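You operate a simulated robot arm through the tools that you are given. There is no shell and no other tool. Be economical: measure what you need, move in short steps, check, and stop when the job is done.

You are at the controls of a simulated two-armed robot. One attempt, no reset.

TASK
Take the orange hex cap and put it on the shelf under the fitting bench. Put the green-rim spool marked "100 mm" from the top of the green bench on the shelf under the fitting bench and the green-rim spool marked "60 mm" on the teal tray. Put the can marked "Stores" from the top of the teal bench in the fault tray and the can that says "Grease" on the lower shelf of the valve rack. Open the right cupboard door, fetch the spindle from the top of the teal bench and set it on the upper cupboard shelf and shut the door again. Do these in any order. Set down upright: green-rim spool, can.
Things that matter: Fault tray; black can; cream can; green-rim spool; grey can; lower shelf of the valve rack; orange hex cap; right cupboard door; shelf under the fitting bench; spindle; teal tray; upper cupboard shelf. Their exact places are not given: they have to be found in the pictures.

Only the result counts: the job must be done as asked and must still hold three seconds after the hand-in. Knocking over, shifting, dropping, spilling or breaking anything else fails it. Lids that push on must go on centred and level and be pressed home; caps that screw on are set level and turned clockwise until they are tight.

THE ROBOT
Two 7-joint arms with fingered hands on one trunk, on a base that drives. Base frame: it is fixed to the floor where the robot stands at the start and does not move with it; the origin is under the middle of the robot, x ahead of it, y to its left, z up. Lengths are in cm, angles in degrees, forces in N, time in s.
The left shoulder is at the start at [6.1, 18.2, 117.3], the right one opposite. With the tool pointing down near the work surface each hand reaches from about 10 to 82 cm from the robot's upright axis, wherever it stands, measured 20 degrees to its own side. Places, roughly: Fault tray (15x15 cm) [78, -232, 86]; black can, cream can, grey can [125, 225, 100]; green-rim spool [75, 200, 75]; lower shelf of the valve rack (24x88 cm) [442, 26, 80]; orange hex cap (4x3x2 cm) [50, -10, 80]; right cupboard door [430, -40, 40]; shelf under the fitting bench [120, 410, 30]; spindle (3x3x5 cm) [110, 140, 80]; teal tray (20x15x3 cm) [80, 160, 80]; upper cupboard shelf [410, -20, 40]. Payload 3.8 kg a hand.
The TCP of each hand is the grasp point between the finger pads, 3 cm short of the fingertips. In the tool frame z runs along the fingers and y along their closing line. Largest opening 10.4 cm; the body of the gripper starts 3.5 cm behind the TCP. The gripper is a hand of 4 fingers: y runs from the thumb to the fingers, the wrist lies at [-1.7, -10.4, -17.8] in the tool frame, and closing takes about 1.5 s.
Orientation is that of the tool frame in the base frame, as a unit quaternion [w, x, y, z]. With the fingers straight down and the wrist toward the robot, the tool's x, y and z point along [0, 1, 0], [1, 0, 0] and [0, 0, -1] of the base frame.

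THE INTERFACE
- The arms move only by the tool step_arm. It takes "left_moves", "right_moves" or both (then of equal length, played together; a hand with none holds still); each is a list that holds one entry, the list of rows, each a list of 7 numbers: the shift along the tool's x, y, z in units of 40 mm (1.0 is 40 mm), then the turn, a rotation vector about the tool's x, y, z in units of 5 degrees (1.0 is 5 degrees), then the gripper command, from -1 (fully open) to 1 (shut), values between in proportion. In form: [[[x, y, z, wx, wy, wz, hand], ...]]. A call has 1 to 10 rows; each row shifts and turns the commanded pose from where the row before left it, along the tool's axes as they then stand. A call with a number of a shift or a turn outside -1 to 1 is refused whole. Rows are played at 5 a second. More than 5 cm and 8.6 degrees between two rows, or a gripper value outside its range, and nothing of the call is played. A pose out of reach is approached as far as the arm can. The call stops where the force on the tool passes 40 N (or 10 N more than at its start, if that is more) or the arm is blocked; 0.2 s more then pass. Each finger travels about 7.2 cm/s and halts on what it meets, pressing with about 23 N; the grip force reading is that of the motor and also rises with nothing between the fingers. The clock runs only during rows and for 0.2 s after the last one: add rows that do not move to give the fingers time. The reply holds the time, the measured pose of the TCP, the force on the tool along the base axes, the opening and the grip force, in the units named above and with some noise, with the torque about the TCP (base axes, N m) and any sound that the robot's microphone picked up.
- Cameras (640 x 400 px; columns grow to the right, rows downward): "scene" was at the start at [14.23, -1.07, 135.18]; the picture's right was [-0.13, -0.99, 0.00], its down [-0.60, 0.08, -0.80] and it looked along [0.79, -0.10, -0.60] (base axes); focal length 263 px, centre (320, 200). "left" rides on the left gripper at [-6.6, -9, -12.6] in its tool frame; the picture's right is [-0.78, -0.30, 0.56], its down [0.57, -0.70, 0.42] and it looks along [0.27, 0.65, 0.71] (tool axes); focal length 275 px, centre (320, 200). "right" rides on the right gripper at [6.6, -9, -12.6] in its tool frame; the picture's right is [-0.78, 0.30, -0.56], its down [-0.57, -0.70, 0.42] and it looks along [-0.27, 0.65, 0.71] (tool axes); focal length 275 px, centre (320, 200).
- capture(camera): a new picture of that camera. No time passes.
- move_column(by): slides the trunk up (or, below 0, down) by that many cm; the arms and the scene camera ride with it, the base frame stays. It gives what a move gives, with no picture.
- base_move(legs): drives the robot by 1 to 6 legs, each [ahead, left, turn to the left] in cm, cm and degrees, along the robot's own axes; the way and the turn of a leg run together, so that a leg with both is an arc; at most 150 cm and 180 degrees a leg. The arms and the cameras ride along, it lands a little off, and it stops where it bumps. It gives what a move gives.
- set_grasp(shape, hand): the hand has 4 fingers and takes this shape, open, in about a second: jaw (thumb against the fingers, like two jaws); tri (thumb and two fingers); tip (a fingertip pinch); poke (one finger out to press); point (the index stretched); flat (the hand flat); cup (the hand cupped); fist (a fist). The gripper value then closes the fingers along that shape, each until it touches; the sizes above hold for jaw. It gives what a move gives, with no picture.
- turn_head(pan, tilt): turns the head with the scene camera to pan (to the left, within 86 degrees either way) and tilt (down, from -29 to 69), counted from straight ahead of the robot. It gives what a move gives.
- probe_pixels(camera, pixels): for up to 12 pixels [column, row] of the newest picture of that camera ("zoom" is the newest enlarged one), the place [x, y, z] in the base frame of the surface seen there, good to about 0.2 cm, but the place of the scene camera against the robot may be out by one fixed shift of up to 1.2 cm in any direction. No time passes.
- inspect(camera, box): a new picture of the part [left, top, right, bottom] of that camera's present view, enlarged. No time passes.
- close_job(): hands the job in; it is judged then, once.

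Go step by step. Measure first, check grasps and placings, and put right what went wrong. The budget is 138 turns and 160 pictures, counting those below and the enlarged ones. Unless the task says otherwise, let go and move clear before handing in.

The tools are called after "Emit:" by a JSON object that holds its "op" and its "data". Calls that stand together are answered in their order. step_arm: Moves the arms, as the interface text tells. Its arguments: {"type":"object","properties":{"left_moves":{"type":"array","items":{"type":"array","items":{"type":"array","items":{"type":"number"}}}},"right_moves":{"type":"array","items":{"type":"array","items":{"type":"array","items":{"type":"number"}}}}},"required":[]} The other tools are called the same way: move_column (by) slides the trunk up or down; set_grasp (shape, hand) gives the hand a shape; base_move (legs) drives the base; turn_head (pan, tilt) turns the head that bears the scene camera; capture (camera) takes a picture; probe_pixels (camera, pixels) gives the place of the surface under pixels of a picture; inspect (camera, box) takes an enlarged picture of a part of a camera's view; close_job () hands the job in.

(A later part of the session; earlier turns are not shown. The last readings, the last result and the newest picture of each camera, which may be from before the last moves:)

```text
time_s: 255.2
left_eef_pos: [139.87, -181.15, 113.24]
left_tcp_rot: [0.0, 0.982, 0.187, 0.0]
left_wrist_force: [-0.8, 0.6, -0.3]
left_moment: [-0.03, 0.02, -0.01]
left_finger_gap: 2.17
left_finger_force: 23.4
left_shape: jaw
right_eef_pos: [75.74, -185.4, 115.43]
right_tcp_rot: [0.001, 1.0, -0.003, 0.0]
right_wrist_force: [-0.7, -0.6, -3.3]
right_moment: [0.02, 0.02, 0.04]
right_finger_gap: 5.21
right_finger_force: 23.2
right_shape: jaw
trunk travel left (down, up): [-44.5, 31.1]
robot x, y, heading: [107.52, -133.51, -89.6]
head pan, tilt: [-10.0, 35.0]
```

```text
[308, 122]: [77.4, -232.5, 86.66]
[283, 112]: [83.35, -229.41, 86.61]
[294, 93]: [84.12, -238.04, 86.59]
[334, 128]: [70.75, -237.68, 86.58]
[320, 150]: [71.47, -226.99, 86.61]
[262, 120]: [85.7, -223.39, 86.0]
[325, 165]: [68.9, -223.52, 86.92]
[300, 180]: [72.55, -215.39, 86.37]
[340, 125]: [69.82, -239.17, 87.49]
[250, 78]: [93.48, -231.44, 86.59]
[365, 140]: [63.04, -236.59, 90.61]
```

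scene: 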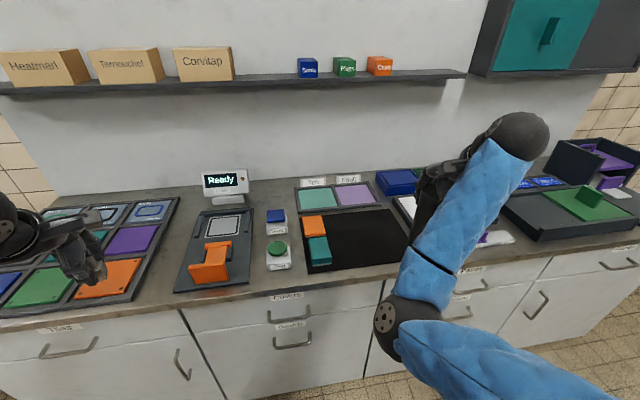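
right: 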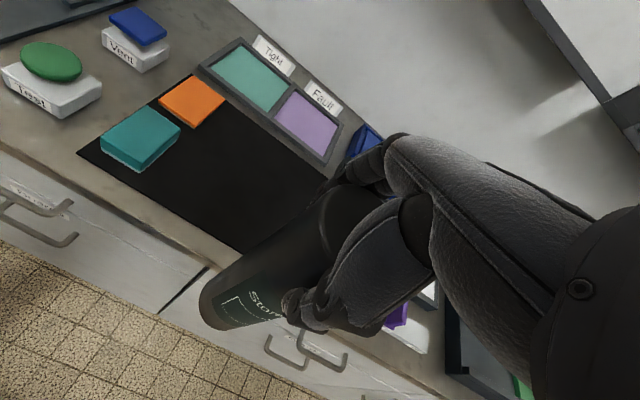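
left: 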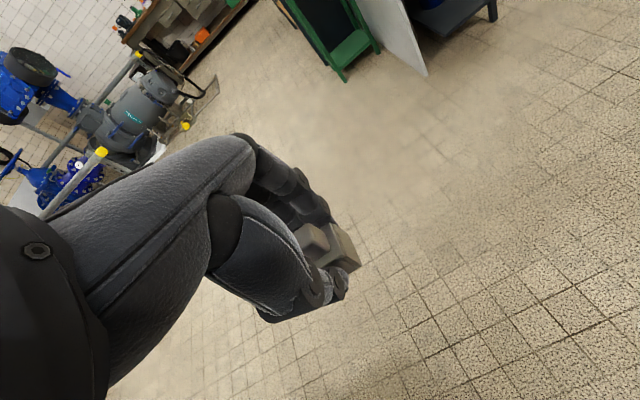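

Tray floor is 86.6, centre [77.4,-232.3]. The can's bottom is at about 94, above everything in the way; I'll drive 23 cm closer and extend over the tray.

Emit:
{"op": "base_move", "data": {"legs": [[23, 0, 0]]}}

Emit:
{"op": "step_arm", "data": {"right_moves": [[[0.1, 0.8, 0, 0, 0, 0, 1], [0.1, 0.8, 0, 0, 0, 0, 1], [0.1, 0.8, 0, 0, 0, 0, 1], [0.1, 0.8, 0, 0, 0, 0, 1], [0, 0.8, 0, 0, 0, 0, 1], [0, 0.8, 0, 0, 0, 0, 1], [0, 0.8, 0, 0, 0, 0, 1], [0, 0.3, 0, 0, 0, 0, 1], [0, 0, 0, 0, 0, 0, 1]]]}}

Emit:
{"op": "capture", "data": {"camera": "right"}}

Emit:
{"op": "capture", "data": {"camera": "scene"}}

```text
time_s: 256.9
left_eef_pos: [140.17, -204.44, 113.13]
left_tcp_rot: [-0.001, 0.982, 0.187, 0.001]
left_wrist_force: [-0.2, -0.9, -1.2]
left_moment: [-0.02, -0.03, 0.03]
left_finger_gap: 2.16
left_finger_force: 23.0
left_shape: jaw
right_eef_pos: [76.14, -208.89, 115.34]
right_tcp_rot: [0.0, 1.0, -0.002, 0.0]
right_wrist_force: [-0.2, -0.6, -3.1]
right_moment: [0.05, -0.01, 0.01]
right_finger_gap: 5.23
right_finger_force: 22.8
right_shape: jaw
trunk travel left (down, up): [-44.5, 31.1]
robot x, y, heading: [108.41, -156.89, -89.4]
head pan, tilt: [-10.0, 35.0]
```

```text
time_s: 258.9
left_eef_pos: [140.16, -204.38, 113.16]
left_tcp_rot: [-0.001, 0.982, 0.188, 0.001]
left_wrist_force: [-0.2, -0.5, -0.1]
left_moment: [0.01, 0.01, -0.03]
left_finger_gap: 2.16
left_finger_force: 23.4
left_shape: jaw
right_eef_pos: [77.58, -232.53, 115.59]
right_tcp_rot: [0.001, 1.0, -0.003, 0.0]
right_wrist_force: [0.2, 0.5, -3.4]
right_moment: [0.03, 0.0, -0.01]
right_finger_gap: 5.22
right_finger_force: 23.0
right_shape: jaw
trunk travel left (down, up): [-44.5, 31.1]
robot x, y, heading: [108.16, -157.42, -89.4]
head pan, tilt: [-10.0, 35.0]
```

```text
54 pictures are left
```

right: 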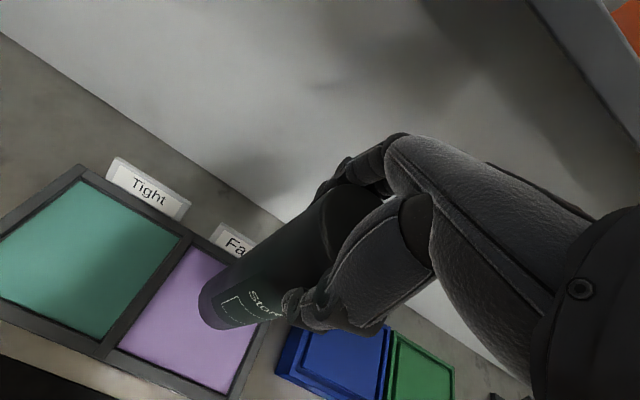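

```text
53 pictures are left
```

scene: 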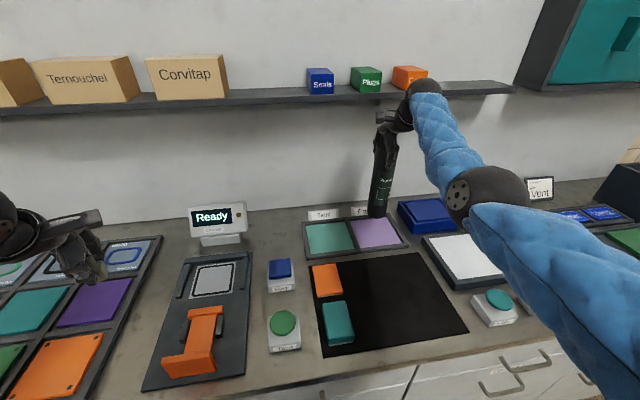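

The can is over the purple tray. I'll lower it 7 cm then creep to contact.

Emit:
{"op": "step_arm", "data": {"right_moves": [[[0, 0, 0.7, 0, 0, 0, 1], [0, 0, 0.7, 0, 0, 0, 1], [0, 0, 0.4, 0, 0, 0, 1], [0, 0, 0.07, 0, 0, 0, 1], [0, 0, 0, 0, 0, 0, 1]]]}}

Emit:
{"op": "capture", "data": {"camera": "right"}}

```text
time_s: 260.1
left_eef_pos: [140.1, -204.24, 113.14]
left_tcp_rot: [-0.001, 0.982, 0.188, 0.001]
left_wrist_force: [0.0, -0.2, -0.6]
left_moment: [-0.02, -0.01, 0.05]
left_finger_gap: 2.18
left_finger_force: 23.1
left_shape: jaw
right_eef_pos: [77.68, -232.43, 107.99]
right_tcp_rot: [0.0, 1.0, -0.002, 0.0]
right_wrist_force: [0.0, -0.2, -3.7]
right_moment: [-0.02, 0.0, 0.04]
right_finger_gap: 5.24
right_finger_force: 22.9
right_shape: jaw
trunk travel left (down, up): [-44.5, 31.1]
robot x, y, heading: [108.05, -157.01, -89.6]
head pan, tilt: [-10.0, 35.0]
```

```text
52 pictures are left
```

right: 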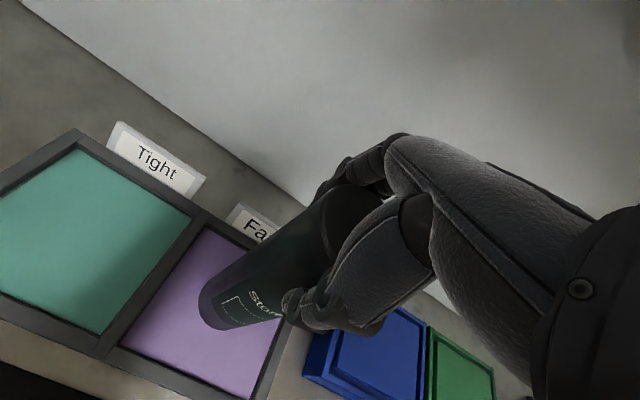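

Emit:
{"op": "step_arm", "data": {"right_moves": [[[0, 0, 0.04, 0, 0, 0, 1], [0, 0, 0.03, 0, 0, 0, 1], [0, 0, 0.03, 0, 0, 0, 1], [0, 0, 0, 0, 0, 0, 1]]]}}

```text
time_s: 261.1
left_eef_pos: [140.18, -204.33, 113.21]
left_tcp_rot: [-0.001, 0.982, 0.188, 0.0]
left_wrist_force: [0.2, -0.1, -0.1]
left_moment: [0.02, -0.03, 0.0]
left_finger_gap: 2.14
left_finger_force: 22.7
left_shape: jaw
right_eef_pos: [77.56, -232.27, 107.56]
right_tcp_rot: [0.001, 1.0, -0.002, -0.001]
right_wrist_force: [0.9, 0.8, 1.8]
right_moment: [-0.02, -0.04, 0.04]
right_finger_gap: 5.24
right_finger_force: 23.4
right_shape: jaw
trunk travel left (down, up): [-44.5, 31.1]
robot x, y, heading: [107.97, -156.73, -89.4]
head pan, tilt: [-10.0, 35.0]
```

The can is resting in the tray. I'll open, rise 7.5 cm, and look.

Emit:
{"op": "step_arm", "data": {"right_moves": [[[0, 0, 0.02, 0, 0, 0, 0.5], [0, 0, 0, 0, 0, 0, 0], [0, 0, 0, 0, 0, 0, -0.7], [0, 0, 0, 0, 0, 0, -0.9], [0, 0, 0, 0, 0, 0, -0.9], [0, 0, -0.4, 0, 0, 0, -0.9], [0, 0, -0.6, 0, 0, 0, -0.9], [0, 0, -0.9, 0, 0, 0, -0.9], [0, 0, 0, 0, 0, 0, -0.9]]]}}

Emit:
{"op": "capture", "data": {"camera": "right"}}

```text
time_s: 263.1
left_eef_pos: [140.13, -204.44, 113.22]
left_tcp_rot: [-0.001, 0.982, 0.188, 0.001]
left_wrist_force: [0.0, -0.1, 0.2]
left_moment: [0.0, -0.02, -0.01]
left_finger_gap: 2.15
left_finger_force: 22.8
left_shape: jaw
right_eef_pos: [77.75, -232.38, 115.32]
right_tcp_rot: [0.0, 1.0, -0.002, 0.0]
right_wrist_force: [-0.5, -0.4, 0.2]
right_moment: [0.02, -0.05, -0.06]
right_finger_gap: 9.86
right_finger_force: 0.2
right_shape: jaw
trunk travel left (down, up): [-44.5, 31.1]
robot x, y, heading: [108.05, -157.12, -89.4]
head pan, tilt: [-10.0, 35.0]
```

```text
51 pictures are left
```

right: 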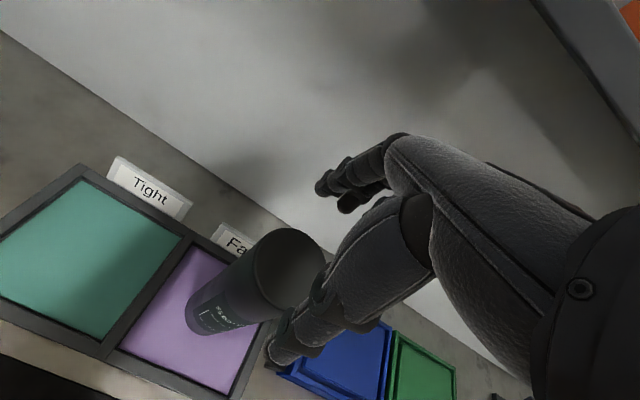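

The black can stands in the Fault tray. I'll back out, lower the trunk, turn toward the cupboard and look.

Emit:
{"op": "step_arm", "data": {"right_moves": [[[0, 0, -0.3, 0, 0, 0, -0.9], [0, -0.8, 0, 0, 0, 0, -0.9], [0, -0.8, 0, 0, 0, 0, -0.9], [0, -0.8, 0, 0, 0, 0, -0.9], [0, -0.8, 0, 0, 0, 0, -0.9], [0, -0.8, 0, 0, 0, 0, -0.9]]]}}

Emit:
{"op": "base_move", "data": {"legs": [[-45, 0, 0], [0, 40, 88], [60, 0, 0]]}}

Emit:
{"op": "turn_head", "data": {"pan": 10, "tilt": 20}}

Emit:
{"op": "capture", "data": {"camera": "scene"}}

```text
time_s: 264.5
left_eef_pos: [140.1, -204.33, 113.19]
left_tcp_rot: [0.001, 0.982, 0.187, 0.0]
left_wrist_force: [0.2, -0.6, -0.1]
left_moment: [0.02, -0.03, -0.01]
left_finger_gap: 2.12
left_finger_force: 22.7
left_shape: jaw
right_eef_pos: [77.79, -216.22, 116.29]
right_tcp_rot: [0.001, 1.0, -0.002, 0.001]
right_wrist_force: [-0.5, 0.5, -0.3]
right_moment: [-0.01, 0.01, 0.0]
right_finger_gap: 9.87
right_finger_force: 0.0
right_shape: jaw
trunk travel left (down, up): [-44.5, 31.1]
robot x, y, heading: [108.07, -156.92, -89.8]
head pan, tilt: [-10.0, 35.0]
```

```text
time_s: 274.0
left_eef_pos: [240.42, -53.28, 113.1]
left_tcp_rot: [-0.002, 0.567, 0.824, -0.001]
left_wrist_force: [-0.2, 0.0, -0.2]
left_moment: [0.04, 0.0, 0.0]
left_finger_gap: 2.17
left_finger_force: 23.1
left_shape: jaw
right_eef_pos: [251.59, -115.88, 116.24]
right_tcp_rot: [0.0, 0.714, 0.7, 0.0]
right_wrist_force: [0.0, -0.8, -0.9]
right_moment: [0.05, 0.04, 0.02]
right_finger_gap: 9.86
right_finger_force: 0.0
right_shape: jaw
trunk travel left (down, up): [-44.5, 31.1]
robot x, y, heading: [192.7, -84.9, -0.1]
head pan, tilt: [-10.0, 35.0]
cut short: leg 2
```

```text
time_s: 274.9
left_eef_pos: [240.43, -53.21, 113.15]
left_tcp_rot: [-0.001, 0.567, 0.824, -0.001]
left_wrist_force: [-0.4, 1.1, -0.5]
left_moment: [0.04, 0.0, -0.03]
left_finger_gap: 2.14
left_finger_force: 22.3
left_shape: jaw
right_eef_pos: [251.5, -115.82, 116.28]
right_tcp_rot: [0.001, 0.714, 0.7, 0.0]
right_wrist_force: [-0.4, 0.1, 0.1]
right_moment: [0.02, -0.01, -0.04]
right_finger_gap: 9.86
right_finger_force: 0.0
right_shape: jaw
trunk travel left (down, up): [-44.5, 31.1]
robot x, y, heading: [192.65, -84.59, -0.3]
head pan, tilt: [10.0, 20.0]
```

```text
50 pictures are left
```

scene: 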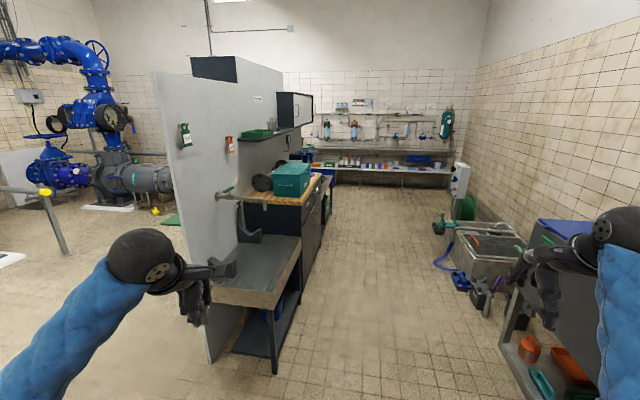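

The cupboard (wood top, teal box on it) is behind the grey panel with its doors facing -y. I'll probe obstacles for the route there.

Emit:
{"op": "probe_pixels", "data": {"camera": "scene", "pixels": [[273, 300], [300, 240], [275, 370], [305, 215], [325, 195], [510, 310], [540, 250], [470, 250], [500, 380], [330, 180], [318, 235], [295, 195]]}}

Emit:
{"op": "inspect", "data": {"camera": "scene", "box": [200, 110, 360, 330]}}

```text
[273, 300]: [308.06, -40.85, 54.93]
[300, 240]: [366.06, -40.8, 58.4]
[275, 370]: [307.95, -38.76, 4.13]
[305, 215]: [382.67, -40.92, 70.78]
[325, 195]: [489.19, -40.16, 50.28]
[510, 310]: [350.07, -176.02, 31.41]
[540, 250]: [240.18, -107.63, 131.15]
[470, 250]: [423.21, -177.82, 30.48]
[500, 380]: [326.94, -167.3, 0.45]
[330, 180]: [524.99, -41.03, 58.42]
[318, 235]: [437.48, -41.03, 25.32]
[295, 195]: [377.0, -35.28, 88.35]
```

```text
1.82 times, centred on (280, 220) of scene
```

zoom: 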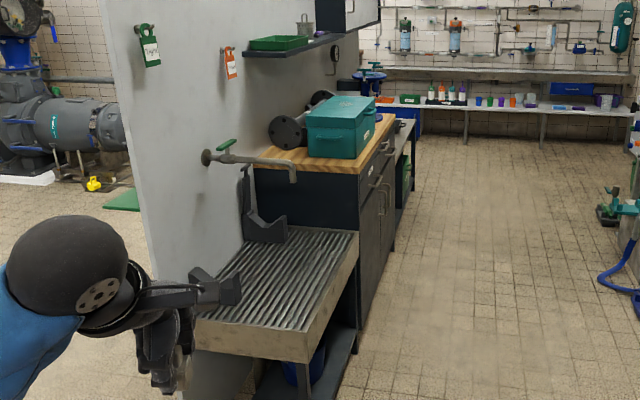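

The cupboard face is at y≈-41, x≈366–450, with a 125 cm aisle in front. I'll drive down the aisle and face it.

Emit:
{"op": "base_move", "data": {"legs": [[0, -20, 0], [150, 0, 0], [66, 0, 0], [0, 0, 90]]}}

Emit:
{"op": "turn_head", "data": {"pan": 0, "tilt": 45}}

Emit:
{"op": "capture", "data": {"camera": "scene"}}

```text
time_s: 290.5
left_eef_pos: [372.77, -56.08, 113.14]
left_tcp_rot: [0.0, -0.205, 0.979, 0.0]
left_wrist_force: [0.3, 0.1, -0.3]
left_moment: [-0.01, 0.01, 0.0]
left_finger_gap: 2.14
left_finger_force: 23.2
left_shape: jaw
right_eef_pos: [434.6, -41.92, 116.21]
right_tcp_rot: [0.001, -0.017, 1.0, 0.001]
right_wrist_force: [0.2, 0.4, 0.8]
right_moment: [-0.02, 0.01, -0.03]
right_finger_gap: 9.88
right_finger_force: 0.0
right_shape: jaw
trunk travel left (down, up): [-44.5, 31.1]
robot x, y, heading: [406.34, -102.46, 92.6]
head pan, tilt: [10.0, 20.0]
```

```text
time_s: 291.4
left_eef_pos: [372.76, -56.13, 113.18]
left_tcp_rot: [0.0, -0.204, 0.979, -0.001]
left_wrist_force: [-0.6, -0.4, -0.7]
left_moment: [0.01, 0.0, 0.0]
left_finger_gap: 2.14
left_finger_force: 23.0
left_shape: jaw
right_eef_pos: [434.65, -41.87, 116.24]
right_tcp_rot: [0.0, -0.015, 1.0, 0.001]
right_wrist_force: [-0.1, -0.1, 0.0]
right_moment: [0.01, 0.0, 0.0]
right_finger_gap: 9.86
right_finger_force: 0.1
right_shape: jaw
trunk travel left (down, up): [-44.5, 31.1]
robot x, y, heading: [406.65, -102.36, 92.9]
head pan, tilt: [0.0, 45.0]
```

```text
48 pictures are left
```

scene: 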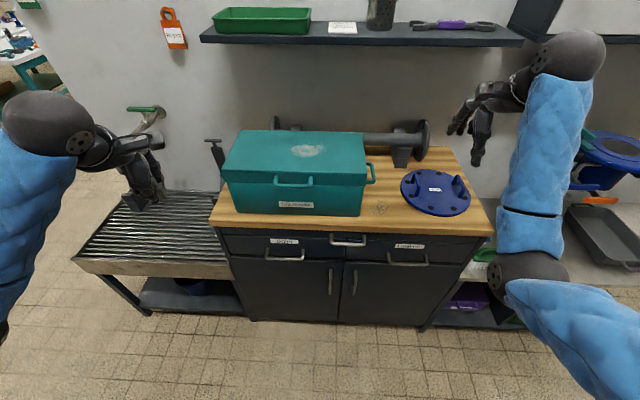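

Two doors: the right door's vertical handle is at (354,282), near the middle, so it hinges on the right. I'll probe the geometry.

Emit:
{"op": "probe_pixels", "data": {"camera": "scene", "pixels": [[354, 272], [354, 292], [331, 282], [365, 290], [430, 280], [345, 300], [400, 258], [345, 240], [232, 270], [470, 250], [385, 320], [300, 228]]}}

Emit:
{"op": "inspect", "data": {"camera": "scene", "box": [210, 210, 500, 340]}}

```text
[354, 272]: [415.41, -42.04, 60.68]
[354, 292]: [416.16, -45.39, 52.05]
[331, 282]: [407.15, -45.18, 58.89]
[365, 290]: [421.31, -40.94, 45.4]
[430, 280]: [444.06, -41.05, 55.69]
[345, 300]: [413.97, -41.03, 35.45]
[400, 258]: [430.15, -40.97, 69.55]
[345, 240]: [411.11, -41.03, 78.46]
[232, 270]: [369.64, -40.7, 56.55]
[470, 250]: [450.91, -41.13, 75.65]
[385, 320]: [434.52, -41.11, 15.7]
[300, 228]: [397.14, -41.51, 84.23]
```

```text
2.21 times, centred on (355, 275) of scene
```

zoom: 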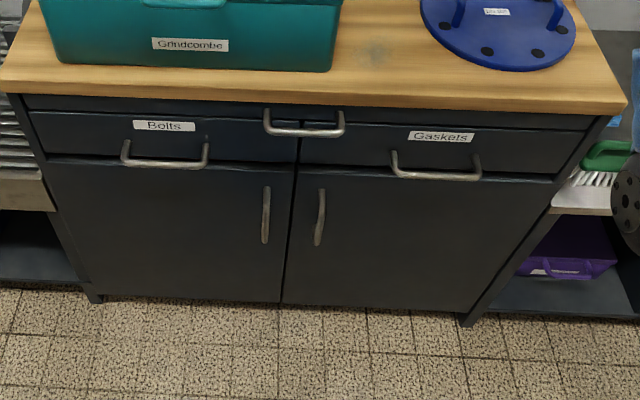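

The right door spans x 412–450, its bar handle at [416,-45.4], z 49–61. I'll step back and left, lower the trunk, then shape the right hand to approach the bar from the front.

Emit:
{"op": "base_move", "data": {"legs": [[-13, 11, -3]]}}

Emit:
{"op": "move_column", "data": {"by": -40}}

Emit:
{"op": "step_arm", "data": {"right_moves": [[[0, 0, 0, -0.98, -0.98, -0.98, -0.9], [0, 0, 0, -0.98, -0.98, -0.98, -0.9], [0, 0, 0, -0.98, -0.98, -0.98, -0.9], [0, 0, 0, -0.98, -0.98, -0.98, -0.9], [0, 0, 0, -0.98, -0.98, -0.98, -0.9], [0, 0, 0, -0.98, -0.98, -0.98, -0.9], [0, 0, 0, -0.98, -0.98, -0.98, -0.9]]]}}

Emit:
{"op": "capture", "data": {"camera": "scene"}}

```text
time_s: 292.9
left_eef_pos: [364.42, -67.55, 113.23]
left_tcp_rot: [0.0, -0.179, 0.984, 0.0]
left_wrist_force: [-0.3, 1.3, -0.9]
left_moment: [0.01, 0.02, -0.01]
left_finger_gap: 2.15
left_finger_force: 22.2
left_shape: jaw
right_eef_pos: [426.9, -56.64, 116.35]
right_tcp_rot: [0.0, 0.01, 1.0, 0.0]
right_wrist_force: [0.5, -0.3, 0.6]
right_moment: [-0.01, -0.01, 0.01]
right_finger_gap: 9.86
right_finger_force: 0.0
right_shape: jaw
trunk travel left (down, up): [-44.5, 31.1]
robot x, y, heading: [395.95, -115.21, 89.3]
head pan, tilt: [0.0, 45.0]
```

```text
time_s: 296.7
left_eef_pos: [364.6, -64.9, 67.86]
left_tcp_rot: [-0.013, -0.178, 0.981, -0.073]
left_wrist_force: [0.2, 0.3, -0.8]
left_moment: [-0.02, 0.04, -0.01]
left_finger_gap: 2.15
left_finger_force: 22.4
left_shape: jaw
right_eef_pos: [427.06, -56.55, 76.3]
right_tcp_rot: [0.0, 0.012, 1.0, 0.001]
right_wrist_force: [-0.4, -0.4, -0.3]
right_moment: [0.01, 0.0, -0.02]
right_finger_gap: 9.87
right_finger_force: 0.0
right_shape: jaw
trunk travel left (down, up): [-4.5, 71.1]
robot x, y, heading: [395.56, -115.23, 89.7]
head pan, tilt: [0.0, 45.0]
```

```text
time_s: 298.3
left_eef_pos: [364.43, -64.95, 67.75]
left_tcp_rot: [-0.014, -0.177, 0.981, -0.074]
left_wrist_force: [-0.1, 0.9, -0.7]
left_moment: [-0.01, -0.01, -0.06]
left_finger_gap: 2.12
left_finger_force: 23.0
left_shape: jaw
right_eef_pos: [427.08, -56.35, 76.4]
right_tcp_rot: [0.29, -0.277, 0.871, 0.285]
right_wrist_force: [-0.6, 0.4, 0.5]
right_moment: [0.02, 0.0, 0.02]
right_finger_gap: 9.85
right_finger_force: 0.0
right_shape: jaw
trunk travel left (down, up): [-4.5, 71.1]
robot x, y, heading: [396.03, -115.47, 89.6]
head pan, tilt: [0.0, 45.0]
```

```text
46 pictures are left
```

scene: 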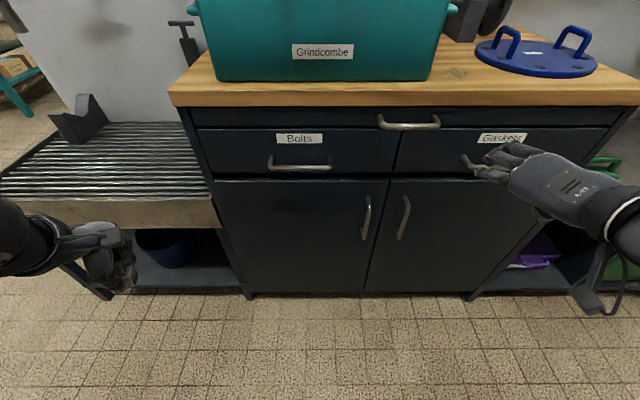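

The rotation works and the hand is halfway round. I'll finish it, then bring the hand down in front of the handle.

Emit:
{"op": "step_arm", "data": {"right_moves": [[[0, 0, 0, -0.98, -0.98, -0.98, -0.9], [0, 0, 0, -0.98, -0.98, -0.98, -0.9], [0, 0, 0, -0.98, -0.98, -0.98, -0.9], [0, 0, 0, -0.98, -0.98, -0.98, -0.9], [0, 0, 0, -0.98, -0.98, -0.98, -0.9], [0, 0, 0, -0.98, -0.98, -0.98, -0.9], [0, 0, 0, -0.98, -0.98, -0.98, -0.9], [0, 0, 0, -0.13, -0.13, -0.13, -0.9]]]}}

Emit:
{"op": "step_arm", "data": {"right_moves": [[[0.9, 0.4, 0, 0, 0, 0, -0.6], [0.9, 0.4, 0, 0, 0, 0, -0.6], [0.9, 0.4, 0, 0, 0, 0, -0.6], [0.9, 0.5, 0, 0, 0, 0, -0.6], [0.9, 0.5, 0, 0, 0, 0, -0.6], [0.8, 0.5, 0, 0, 0, 0, -0.6], [0, 0, 0, 0, 0, 0, -0.6]]]}}

Emit:
{"op": "capture", "data": {"camera": "scene"}}

Emit:
{"op": "capture", "data": {"camera": "right"}}

```text
time_s: 300.1
left_eef_pos: [364.51, -64.97, 67.86]
left_tcp_rot: [-0.014, -0.178, 0.981, -0.073]
left_wrist_force: [0.0, -0.4, -0.3]
left_moment: [0.01, 0.0, 0.0]
left_finger_gap: 2.16
left_finger_force: 22.7
left_shape: jaw
right_eef_pos: [427.12, -56.17, 76.24]
right_tcp_rot: [0.505, -0.495, 0.505, 0.494]
right_wrist_force: [-0.4, 0.6, 0.2]
right_moment: [0.03, -0.02, -0.01]
right_finger_gap: 9.84
right_finger_force: 0.1
right_shape: jaw
right hand out of reach, approached as far as the arm can: row 1
trunk travel left (down, up): [-4.5, 71.1]
robot x, y, heading: [395.73, -115.34, 89.4]
head pan, tilt: [0.0, 45.0]
```

```text
time_s: 301.7
left_eef_pos: [364.5, -64.93, 67.85]
left_tcp_rot: [-0.014, -0.178, 0.981, -0.074]
left_wrist_force: [0.4, 0.5, -0.8]
left_moment: [0.03, -0.01, 0.0]
left_finger_gap: 2.16
left_finger_force: 22.8
left_shape: jaw
right_eef_pos: [416.28, -55.98, 55.05]
right_tcp_rot: [0.506, -0.494, 0.506, 0.495]
right_wrist_force: [0.2, 0.9, -0.5]
right_moment: [-0.03, 0.04, 0.01]
right_finger_gap: 8.3
right_finger_force: 0.1
right_shape: jaw
trunk travel left (down, up): [-4.5, 71.1]
robot x, y, heading: [395.69, -115.2, 89.5]
head pan, tilt: [0.0, 45.0]
```

```text
45 pictures are left
```

scene: 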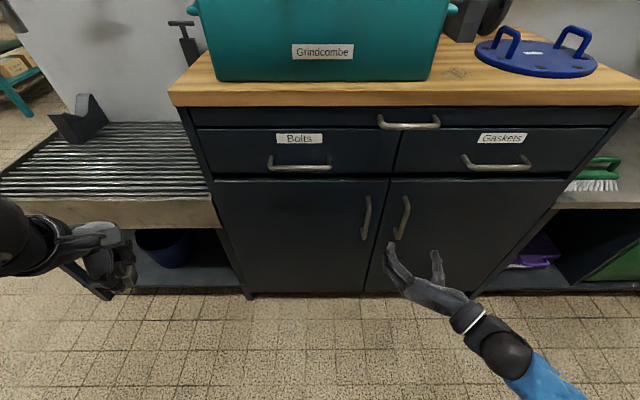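

```text
44 pictures are left
```

right: 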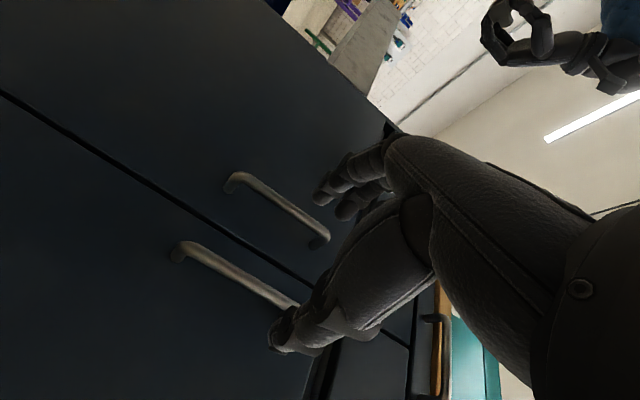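

The hand faces the doors. The right camera shows both bars at (275,205) and (235,270). I'll probe them for precise positions.

Emit:
{"op": "probe_pixels", "data": {"camera": "right", "pixels": [[275, 200], [310, 220], [250, 183], [230, 265], [265, 290], [195, 248], [300, 280], [285, 345], [320, 195], [345, 210]]}}

```text
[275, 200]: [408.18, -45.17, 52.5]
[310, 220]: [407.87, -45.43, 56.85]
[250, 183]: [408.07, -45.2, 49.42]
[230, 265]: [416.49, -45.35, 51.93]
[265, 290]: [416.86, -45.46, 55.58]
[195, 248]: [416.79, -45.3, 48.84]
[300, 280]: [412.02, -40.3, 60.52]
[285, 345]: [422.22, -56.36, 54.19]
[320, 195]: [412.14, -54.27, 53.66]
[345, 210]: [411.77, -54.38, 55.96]
```

The right bar is at x 416.7, y≈-45.3; the fingers fit between the two bars. I'll advance 9.6 cm and close.

Emit:
{"op": "step_arm", "data": {"right_moves": [[[0, -0.1, 0.7, 0, 0, 0, -0.6], [0, 0, 0.8, 0, 0, 0, -0.6], [0, 0, 0.6, 0, 0, 0, -0.6], [0, 0, 0.3, 0, 0, 0, -0.6], [0, 0, 0, 0, 0, 0, 0], [0, 0, 0, 0, 0, 0, 0.6], [0, 0, 0, 0, 0, 0, 1], [0, 0, 0, 0, 0, 0, 1], [0, 0, 0, 0, 0, 0, 1], [0, 0, 0, 0, 0, 0, 1]]]}}

Emit:
{"op": "capture", "data": {"camera": "right"}}

```text
time_s: 303.9
left_eef_pos: [364.55, -65.07, 67.77]
left_tcp_rot: [-0.013, -0.178, 0.981, -0.073]
left_wrist_force: [-0.3, -0.2, -0.2]
left_moment: [0.01, 0.0, -0.01]
left_finger_gap: 2.13
left_finger_force: 23.0
left_shape: jaw
right_eef_pos: [416.96, -46.41, 55.16]
right_tcp_rot: [0.505, -0.494, 0.506, 0.495]
right_wrist_force: [2.0, 1.1, -0.1]
right_moment: [0.05, -0.11, -0.03]
right_finger_gap: 0.61
right_finger_force: 23.0
right_shape: jaw
trunk travel left (down, up): [-4.5, 71.1]
robot x, y, heading: [395.87, -115.52, 89.6]
head pan, tilt: [0.0, 45.0]
```

```text
43 pictures are left
```

right: 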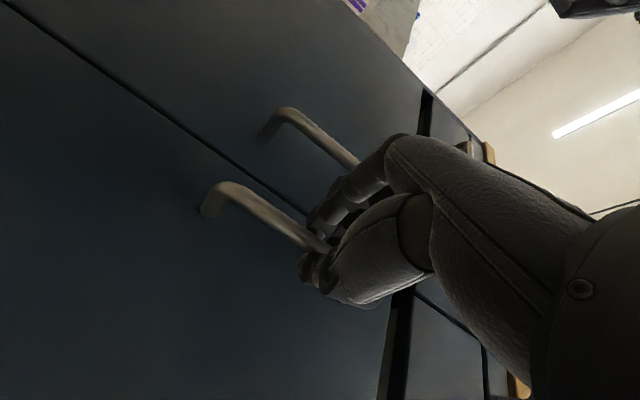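

The bar is gripped. I'll pull the door along its arc, turning the hand with it, 40° to start.

Emit:
{"op": "step_arm", "data": {"right_moves": [[[0, -0.05, -0.36, -0.5, 0, 0, 1], [0, -0.08, -0.72, -1, 0, 0, 1], [0, -0.09, -0.72, -1, 0, 0, 1], [0, -0.09, -0.72, -1, 0, 0, 1], [0, -0.09, -0.72, -1, 0, 0, 1], [0, -0.09, -0.72, -1, 0, 0, 1], [0, -0.09, -0.72, -1, 0, 0, 1], [0, -0.09, -0.72, -1, 0, 0, 1]]]}}

Emit:
{"op": "capture", "data": {"camera": "scene"}}

```text
time_s: 305.7
left_eef_pos: [364.59, -64.98, 67.9]
left_tcp_rot: [-0.015, -0.179, 0.981, -0.074]
left_wrist_force: [-0.1, -0.7, -0.5]
left_moment: [0.0, -0.01, -0.01]
left_finger_gap: 2.13
left_finger_force: 22.8
left_shape: jaw
right_eef_pos: [425.0, -65.88, 54.79]
right_tcp_rot: [-0.323, 0.629, -0.322, -0.629]
right_wrist_force: [22.3, 17.6, 6.3]
right_moment: [0.08, 0.08, -0.5]
right_finger_gap: 0.67
right_finger_force: 23.1
right_shape: jaw
trunk travel left (down, up): [-4.5, 71.1]
robot x, y, heading: [395.78, -115.18, 89.6]
head pan, tilt: [0.0, 45.0]
```

```text
42 pictures are left
```

scene: 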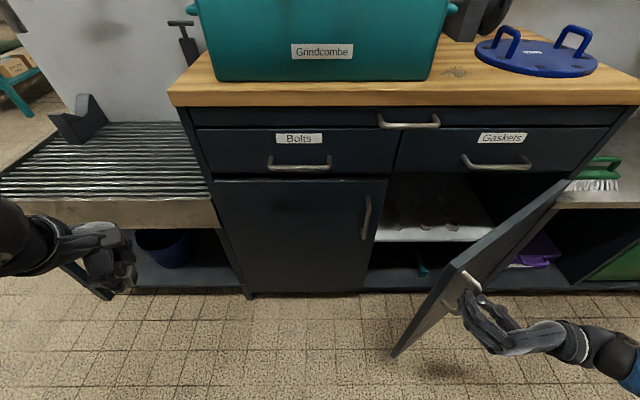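

The door is open about 40° with some radial strain. I'll ease toward the hinge and continue opening to about 75°.

Emit:
{"op": "step_arm", "data": {"right_moves": [[[0, -0.22, 0, 0, 0, 0, 1], [0, -0.13, -0.68, -1, 0, 0, 1], [0, -0.13, -0.68, -1, 0, 0, 1], [0, -0.13, -0.68, -1, 0, 0, 1], [0, -0.13, -0.68, -1, 0, 0, 1], [0, -0.13, -0.68, -1, 0, 0, 1], [0, -0.13, -0.68, -1, 0, 0, 1], [0, -0.13, -0.68, -1, 0, 0, 1]]]}}

Emit:
{"op": "capture", "data": {"camera": "scene"}}

```text
time_s: 307.3
left_eef_pos: [364.61, -65.08, 67.81]
left_tcp_rot: [-0.014, -0.179, 0.981, -0.073]
left_wrist_force: [-1.5, 0.1, -0.7]
left_moment: [0.0, 0.02, -0.01]
left_finger_gap: 2.14
left_finger_force: 23.0
left_shape: jaw
right_eef_pos: [439.29, -73.58, 55.48]
right_tcp_rot: [0.161, -0.686, 0.14, 0.696]
right_wrist_force: [-9.7, -21.7, -4.0]
right_moment: [0.03, -0.15, 0.0]
right_finger_gap: 0.7
right_finger_force: 23.4
right_shape: jaw
right hand out of reach, approached as far as the arm can: row 8
trunk travel left (down, up): [-4.5, 71.1]
robot x, y, heading: [395.75, -115.15, 89.6]
head pan, tilt: [0.0, 45.0]
stopped in row 8 (right hand): the force on the tool passed its limit at 75 N (the readings are from after the stop); the commanded pose is now the measured one
```

```text
41 pictures are left
```

scene: 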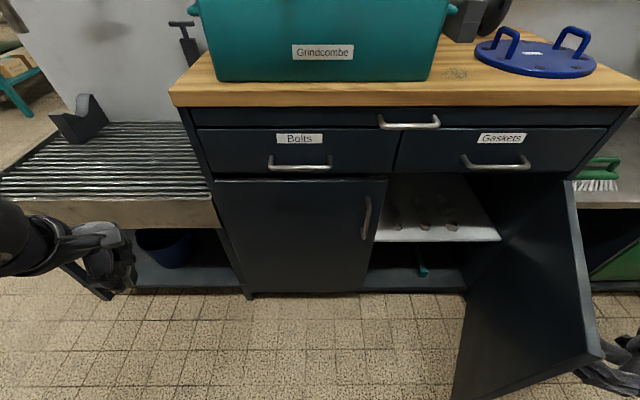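

The door is open about 75°, and a white upper shelf with three small things is visible at (395–455,220). I'll release the handle, back the right hand off, and measure inside.

Emit:
{"op": "step_arm", "data": {"right_moves": [[[0, 0, 0, 0, 0, 0, 0.3], [0, 0, 0, 0, 0, 0, -0.4], [0, 0, 0, 0, 0, 0, -0.8], [0, 0, 0, 0, 0, 0, -0.8], [0, 0, 0, 0, 0, 0, -0.8], [0, 0, -0.6, 0, 0, 0, -0.8], [0, 0, -0.8, 0, 0, 0, -0.8], [0, 0, -0.8, 0, 0, 0, -0.8]]]}}

Emit:
{"op": "inspect", "data": {"camera": "scene", "box": [350, 160, 620, 340]}}

Emit:
{"op": "probe_pixels", "data": {"camera": "scene", "pixels": [[400, 236], [470, 237], [430, 240], [395, 222], [425, 222], [452, 225], [440, 205], [410, 205], [430, 176], [585, 350], [560, 185], [420, 272]]}}

```text
time_s: 309.1
left_eef_pos: [364.48, -65.02, 67.8]
left_tcp_rot: [-0.013, -0.179, 0.981, -0.074]
left_wrist_force: [-0.1, -0.2, -0.5]
left_moment: [-0.03, -0.03, -0.02]
left_finger_gap: 2.13
left_finger_force: 23.2
left_shape: jaw
right_eef_pos: [442.34, -74.83, 56.7]
right_tcp_rot: [0.167, -0.687, 0.141, 0.693]
right_wrist_force: [-0.2, -0.1, 1.4]
right_moment: [0.04, -0.03, 0.02]
right_finger_gap: 9.37
right_finger_force: 0.1
right_shape: jaw
right hand out of reach, approached as far as the arm can: row 6, 7, 8
trunk travel left (down, up): [-4.5, 71.1]
robot x, y, heading: [395.72, -115.5, 89.4]
head pan, tilt: [0.0, 45.0]
```

```text
2.22 times, centred on (485, 250) of scene
```

zoom: 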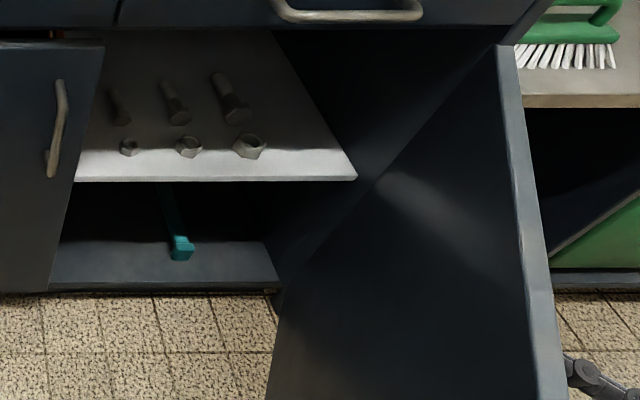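

```text
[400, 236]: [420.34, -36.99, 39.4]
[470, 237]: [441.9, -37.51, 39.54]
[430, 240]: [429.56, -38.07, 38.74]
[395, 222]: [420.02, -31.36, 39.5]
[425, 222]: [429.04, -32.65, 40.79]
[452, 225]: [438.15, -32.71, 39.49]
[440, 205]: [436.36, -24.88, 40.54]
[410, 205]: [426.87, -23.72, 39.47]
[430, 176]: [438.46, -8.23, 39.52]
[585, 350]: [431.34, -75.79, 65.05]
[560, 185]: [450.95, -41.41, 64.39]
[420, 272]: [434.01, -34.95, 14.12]
```

Nuts and bolts lie on the shelf (z 39.5); the free spot is between the nuts at about x 433.8, near the front. I'll level the left hand, turn the base right, square the hand up, and bring it in front of the opening.

Emit:
{"op": "step_arm", "data": {"left_moves": [[[0, 0, 0, -0.8, -0.3, 0, 1], [0, 0, 0, -0.8, -0.3, 0, 1], [0, 0, 0, 0, 0, 0, 1]]]}}

Emit:
{"op": "base_move", "data": {"legs": [[0, 0, -34.5]]}}

Emit:
{"op": "step_arm", "data": {"left_moves": [[[0, 0, 0, 0, 0, -0.95, 1], [0, 0, 0, 0, 0, -0.95, 1], [0, 0, 0, 0, 0, -0.9, 1], [-0.78, -0.55, 0, 0, 0, 0, 1], [-0.78, -0.55, 0, 0, 0, 0, 1], [-0.78, -0.55, 0, 0, 0, 0, 1], [-0.78, -0.55, 0, 0, 0, 0, 1], [-0.78, -0.55, 0, 0, 0, 0, 1], [-0.78, -0.55, 0, 0, 0, 0, 1], [0, 0, 0, 0, 0, 0, 1]]]}}

Emit:
{"op": "turn_head", "data": {"pan": 10, "tilt": 50}}

Emit:
{"op": "capture", "data": {"camera": "scene"}}

```text
time_s: 309.9
left_eef_pos: [364.14, -63.15, 67.58]
left_tcp_rot: [-0.001, -0.178, 0.984, 0.0]
left_wrist_force: [0.3, -0.1, 0.3]
left_moment: [0.0, 0.02, -0.02]
left_finger_gap: 2.15
left_finger_force: 23.0
left_shape: jaw
left hand out of reach, approached as far as the arm can: row 1, 2
right_eef_pos: [442.33, -74.76, 56.91]
right_tcp_rot: [0.167, -0.687, 0.141, 0.694]
right_wrist_force: [-0.8, 0.8, 0.1]
right_moment: [-0.02, 0.01, 0.01]
right_finger_gap: 9.36
right_finger_force: 0.0
right_shape: jaw
trunk travel left (down, up): [-4.5, 71.1]
robot x, y, heading: [396.13, -115.34, 89.6]
head pan, tilt: [0.0, 45.0]
```

```text
time_s: 312.0
left_eef_pos: [399.76, -54.32, 67.58]
left_tcp_rot: [-0.001, 0.125, 0.992, -0.001]
left_wrist_force: [-0.4, 0.2, 0.1]
left_moment: [0.01, -0.01, 0.0]
left_finger_gap: 2.14
left_finger_force: 23.3
left_shape: jaw
right_eef_pos: [457.33, -108.78, 56.75]
right_tcp_rot: [-0.367, 0.613, -0.34, -0.611]
right_wrist_force: [0.4, -0.1, -0.3]
right_moment: [0.01, -0.01, 0.01]
right_finger_gap: 9.34
right_finger_force: 0.1
right_shape: jaw
trunk travel left (down, up): [-4.5, 71.1]
robot x, y, heading: [395.62, -115.35, 54.5]
head pan, tilt: [0.0, 45.0]
```

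```text
time_s: 314.2
left_eef_pos: [418.42, -67.97, 67.72]
left_tcp_rot: [0.0, 0.003, 1.0, 0.001]
left_wrist_force: [0.0, 0.1, -0.3]
left_moment: [-0.01, 0.01, 0.05]
left_finger_gap: 2.13
left_finger_force: 22.8
left_shape: jaw
right_eef_pos: [457.12, -108.63, 56.8]
right_tcp_rot: [-0.367, 0.612, -0.341, -0.612]
right_wrist_force: [-0.2, -0.3, -0.2]
right_moment: [0.0, -0.02, -0.02]
right_finger_gap: 9.34
right_finger_force: 0.0
right_shape: jaw
trunk travel left (down, up): [-4.5, 71.1]
robot x, y, heading: [396.03, -115.41, 54.5]
head pan, tilt: [0.0, 45.0]
```

```text
time_s: 314.9
left_eef_pos: [418.44, -67.89, 67.77]
left_tcp_rot: [-0.001, 0.002, 1.0, 0.0]
left_wrist_force: [0.1, 0.0, -0.3]
left_moment: [0.03, -0.01, -0.02]
left_finger_gap: 2.14
left_finger_force: 23.0
left_shape: jaw
right_eef_pos: [457.24, -108.68, 56.73]
right_tcp_rot: [-0.367, 0.613, -0.341, -0.611]
right_wrist_force: [0.2, 0.8, -0.3]
right_moment: [0.04, -0.01, 0.0]
right_finger_gap: 9.37
right_finger_force: 0.0
right_shape: jaw
trunk travel left (down, up): [-4.5, 71.1]
robot x, y, heading: [395.82, -115.49, 54.6]
head pan, tilt: [10.0, 50.0]
```

```text
39 pictures are left
```

scene: 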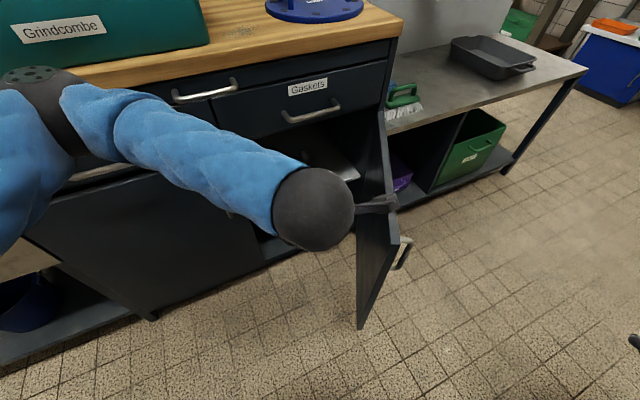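

I'll probe the left elbow and upper arm against the cupboard top before going closer.

Emit:
{"op": "probe_pixels", "data": {"camera": "scene", "pixels": [[40, 85], [20, 110], [70, 100], [150, 110], [220, 150], [310, 200], [160, 30], [60, 65]]}}

Emit:
{"op": "capture", "data": {"camera": "left"}}

```text
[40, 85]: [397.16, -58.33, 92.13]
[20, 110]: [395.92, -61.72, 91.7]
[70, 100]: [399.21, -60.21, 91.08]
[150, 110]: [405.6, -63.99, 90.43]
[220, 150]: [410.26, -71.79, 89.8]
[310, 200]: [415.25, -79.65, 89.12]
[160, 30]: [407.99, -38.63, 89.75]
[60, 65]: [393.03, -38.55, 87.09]
```

```text
38 pictures are left
```

left: 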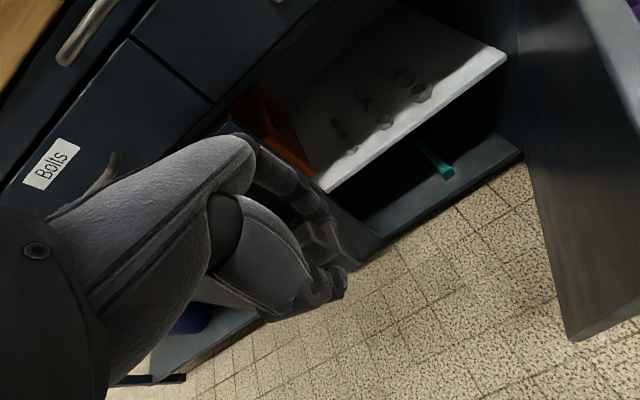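

The left camera now sees the shelf, with nuts at (421,92), (385,122) and (352,149). I'll probe these, and lower the left hand first to see how the elbow moves.

Emit:
{"op": "probe_pixels", "data": {"camera": "left", "pixels": [[421, 92], [410, 95], [432, 88], [385, 122], [376, 124], [395, 121], [352, 149], [400, 128], [405, 122], [500, 58], [330, 185], [303, 165]]}}

Emit:
{"op": "step_arm", "data": {"left_moves": [[[-0.6, 0, 0.7, 0, 0, 0, 1], [-0.6, 0, 0.7, 0, 0, 0, 1], [-0.6, 0, 0.7, 0, 0, 0, 1], [-0.6, 0, 0.7, 0, 0, 0, 1], [-0.5, 0, 0.7, 0, 0, 0, 1], [-0.5, 0, 0.7, 0, 0, 0, 1], [0, 0, 0.6, 0, 0, 0, 1], [0, 0, 0, 0, 0, 0, 1]]]}}

Emit:
{"op": "capture", "data": {"camera": "scene"}}

```text
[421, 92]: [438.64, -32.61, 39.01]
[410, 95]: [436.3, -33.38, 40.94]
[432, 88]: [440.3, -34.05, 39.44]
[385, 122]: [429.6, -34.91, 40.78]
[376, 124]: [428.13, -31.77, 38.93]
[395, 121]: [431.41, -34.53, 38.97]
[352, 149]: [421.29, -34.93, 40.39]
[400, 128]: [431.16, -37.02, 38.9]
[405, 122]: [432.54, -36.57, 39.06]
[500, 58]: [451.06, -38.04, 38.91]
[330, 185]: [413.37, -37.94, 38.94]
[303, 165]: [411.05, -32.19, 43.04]
```

```text
time_s: 316.3
left_eef_pos: [431.66, -68.08, 52.82]
left_tcp_rot: [0.009, 0.007, 1.0, -0.002]
left_wrist_force: [-0.7, 0.2, -0.4]
left_moment: [-0.05, 0.04, 0.01]
left_finger_gap: 2.15
left_finger_force: 23.0
left_shape: jaw
right_eef_pos: [457.18, -108.58, 56.68]
right_tcp_rot: [-0.367, 0.612, -0.34, -0.612]
right_wrist_force: [0.4, 0.8, 0.1]
right_moment: [0.04, 0.02, 0.03]
right_finger_gap: 9.34
right_finger_force: 0.2
right_shape: jaw
trunk travel left (down, up): [-4.5, 71.1]
robot x, y, heading: [395.92, -115.39, 54.6]
head pan, tilt: [10.0, 50.0]
stopped in row 6 (left hand): the force on the tool passed its limit at 64 N (the readings are from after the stop); the commanded pose is now the measured one
```

```text
37 pictures are left
```

scene: 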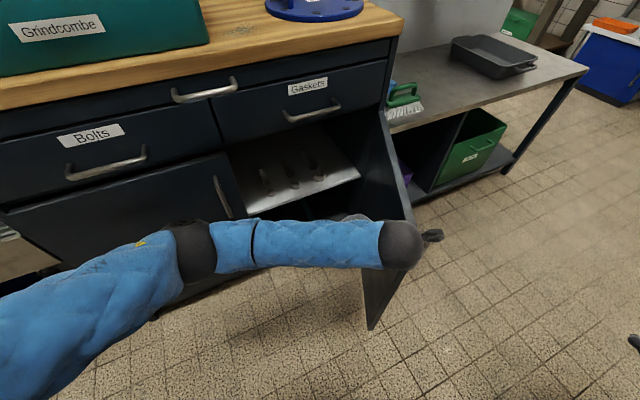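

The hand touched the open door. Also the nuts leave too little room for fingers beside the block, so I'll re-grip the spindle by its stem, using the free wood top between teal box and blue disc. I'll move clear and raise the trunk.

Emit:
{"op": "step_arm", "data": {"left_moves": [[[0.8, 0, 0, 0, 0, 0, 1], [0.8, 0, 0, 0, 0, 0, 1], [0.3, 0, -0.8, 0, 0, 0, 1], [0, 0, -0.8, 0, 0, 0, 1]]]}}

Emit:
{"op": "move_column", "data": {"by": 35}}

Emit:
{"op": "turn_head", "data": {"pan": 18, "tilt": 55}}

Emit:
{"op": "capture", "data": {"camera": "scene"}}

Emit:
{"op": "capture", "data": {"camera": "left"}}

```text
time_s: 317.3
left_eef_pos: [423.71, -68.05, 59.24]
left_tcp_rot: [0.011, 0.008, 1.0, 0.0]
left_wrist_force: [-0.8, -1.0, -0.8]
left_moment: [0.01, -0.01, 0.0]
left_finger_gap: 2.13
left_finger_force: 23.2
left_shape: jaw
right_eef_pos: [457.17, -108.71, 56.73]
right_tcp_rot: [-0.367, 0.612, -0.341, -0.612]
right_wrist_force: [0.8, -0.4, -0.4]
right_moment: [-0.05, -0.04, 0.03]
right_finger_gap: 9.34
right_finger_force: 0.0
right_shape: jaw
trunk travel left (down, up): [-4.5, 71.1]
robot x, y, heading: [395.99, -115.14, 54.6]
head pan, tilt: [10.0, 50.0]
```

```text
time_s: 320.7
left_eef_pos: [423.8, -68.09, 94.29]
left_tcp_rot: [0.01, 0.009, 1.0, -0.002]
left_wrist_force: [0.5, -0.3, 0.0]
left_moment: [-0.02, 0.05, 0.0]
left_finger_gap: 2.15
left_finger_force: 23.4
left_shape: jaw
right_eef_pos: [455.52, -110.98, 102.01]
right_tcp_rot: [-0.477, 0.613, -0.219, -0.591]
right_wrist_force: [-0.3, -0.5, -0.2]
right_moment: [-0.04, -0.04, -0.04]
right_finger_gap: 9.36
right_finger_force: 0.0
right_shape: jaw
trunk travel left (down, up): [-39.5, 36.1]
robot x, y, heading: [395.46, -115.63, 54.5]
head pan, tilt: [10.0, 50.0]
```

```text
time_s: 321.4
left_eef_pos: [423.77, -68.1, 94.2]
left_tcp_rot: [0.011, 0.008, 1.0, -0.001]
left_wrist_force: [0.7, 0.1, -0.2]
left_moment: [0.0, 0.01, -0.03]
left_finger_gap: 2.16
left_finger_force: 23.0
left_shape: jaw
right_eef_pos: [455.59, -111.07, 102.1]
right_tcp_rot: [-0.477, 0.614, -0.218, -0.59]
right_wrist_force: [-0.5, 0.9, 0.1]
right_moment: [0.0, 0.01, 0.02]
right_finger_gap: 9.36
right_finger_force: 0.1
right_shape: jaw
trunk travel left (down, up): [-39.5, 36.1]
robot x, y, heading: [396.09, -115.56, 54.8]
head pan, tilt: [18.0, 55.0]
```

```text
36 pictures are left
```

scene: 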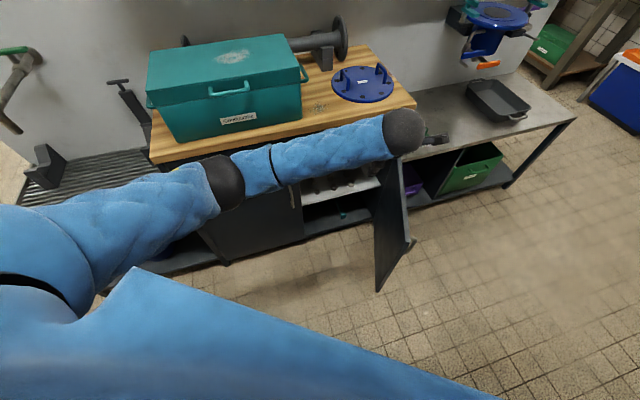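

```text
35 pictures are left
```

left: 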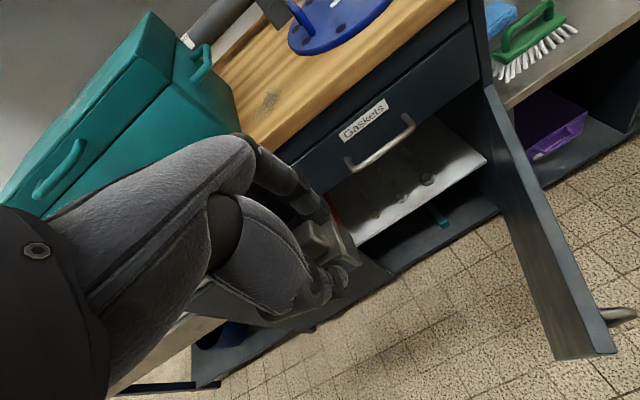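

Wood top in the left view is free at (310,90). I'll probe there, plus the box and disc edges.

Emit:
{"op": "probe_pixels", "data": {"camera": "left", "pixels": [[270, 100], [310, 95], [350, 70], [275, 145], [360, 85], [245, 125], [295, 48], [335, 50], [385, 10], [420, 25], [225, 80]]}}

```text
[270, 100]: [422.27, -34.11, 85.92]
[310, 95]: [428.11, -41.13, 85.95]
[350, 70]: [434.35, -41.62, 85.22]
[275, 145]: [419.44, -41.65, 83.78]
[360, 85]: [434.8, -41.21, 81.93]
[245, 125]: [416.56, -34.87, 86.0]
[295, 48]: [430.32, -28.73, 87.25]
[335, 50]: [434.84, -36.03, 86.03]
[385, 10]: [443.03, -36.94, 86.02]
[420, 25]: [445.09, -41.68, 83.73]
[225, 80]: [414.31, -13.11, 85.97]
```

The wood top is at z 86, free along y -41…-33 for x 418–428. I'll drive 12 cm closer, then extend to about [425,-37] and lower.

Emit:
{"op": "base_move", "data": {"legs": [[12, 0, 0]]}}

Emit:
{"op": "step_arm", "data": {"left_moves": [[[0.24, 0.88, 0, 0, 0, 0, 1], [0.24, 0.88, 0, 0, 0, 0, 1], [0.24, 0.88, 0, 0, 0, 0, 1], [0.24, 0.88, 0, 0, 0, 0, 1], [0.24, 0.88, 0, 0, 0, 0, 1], [0.24, 0.88, 0, 0, 0, 0, 1], [0, 0, 0.5, 0, 0, 0, 1], [0, 0, 0.5, 0, 0, 0, 1], [0, 0, 0, 0, 0, 0, 1]]]}}

Emit:
{"op": "capture", "data": {"camera": "left"}}

```text
time_s: 322.6
left_eef_pos: [431.03, -58.21, 94.21]
left_tcp_rot: [0.01, 0.007, 1.0, -0.002]
left_wrist_force: [0.1, 0.8, -0.8]
left_moment: [-0.02, 0.01, -0.01]
left_finger_gap: 2.16
left_finger_force: 23.0
left_shape: jaw
right_eef_pos: [462.49, -101.06, 102.15]
right_tcp_rot: [-0.478, 0.613, -0.22, -0.59]
right_wrist_force: [-0.2, 0.4, -0.3]
right_moment: [0.01, -0.01, 0.02]
right_finger_gap: 9.36
right_finger_force: 0.0
right_shape: jaw
trunk travel left (down, up): [-39.5, 36.1]
robot x, y, heading: [403.09, -105.37, 54.6]
head pan, tilt: [18.0, 55.0]
```

```text
time_s: 324.6
left_eef_pos: [425.39, -37.13, 90.27]
left_tcp_rot: [0.011, 0.008, 1.0, 0.0]
left_wrist_force: [0.3, -0.6, -0.4]
left_moment: [-0.01, 0.0, 0.02]
left_finger_gap: 2.17
left_finger_force: 22.8
left_shape: jaw
right_eef_pos: [462.44, -101.31, 102.12]
right_tcp_rot: [-0.478, 0.613, -0.218, -0.59]
right_wrist_force: [-0.3, -0.3, 0.2]
right_moment: [-0.01, -0.03, 0.04]
right_finger_gap: 9.36
right_finger_force: 0.0
right_shape: jaw
trunk travel left (down, up): [-39.5, 36.1]
robot x, y, heading: [402.59, -105.56, 54.3]
head pan, tilt: [18.0, 55.0]
```

```text
34 pictures are left
```

left: 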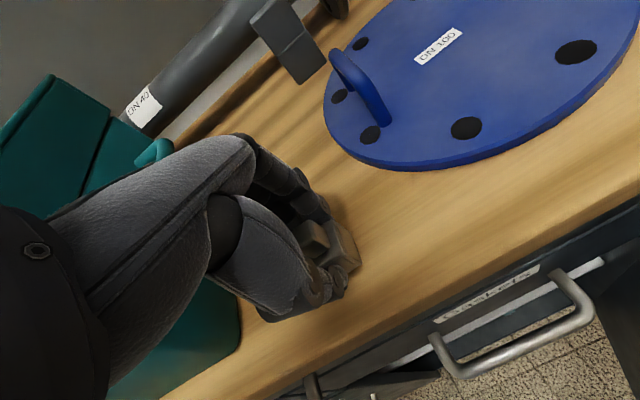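

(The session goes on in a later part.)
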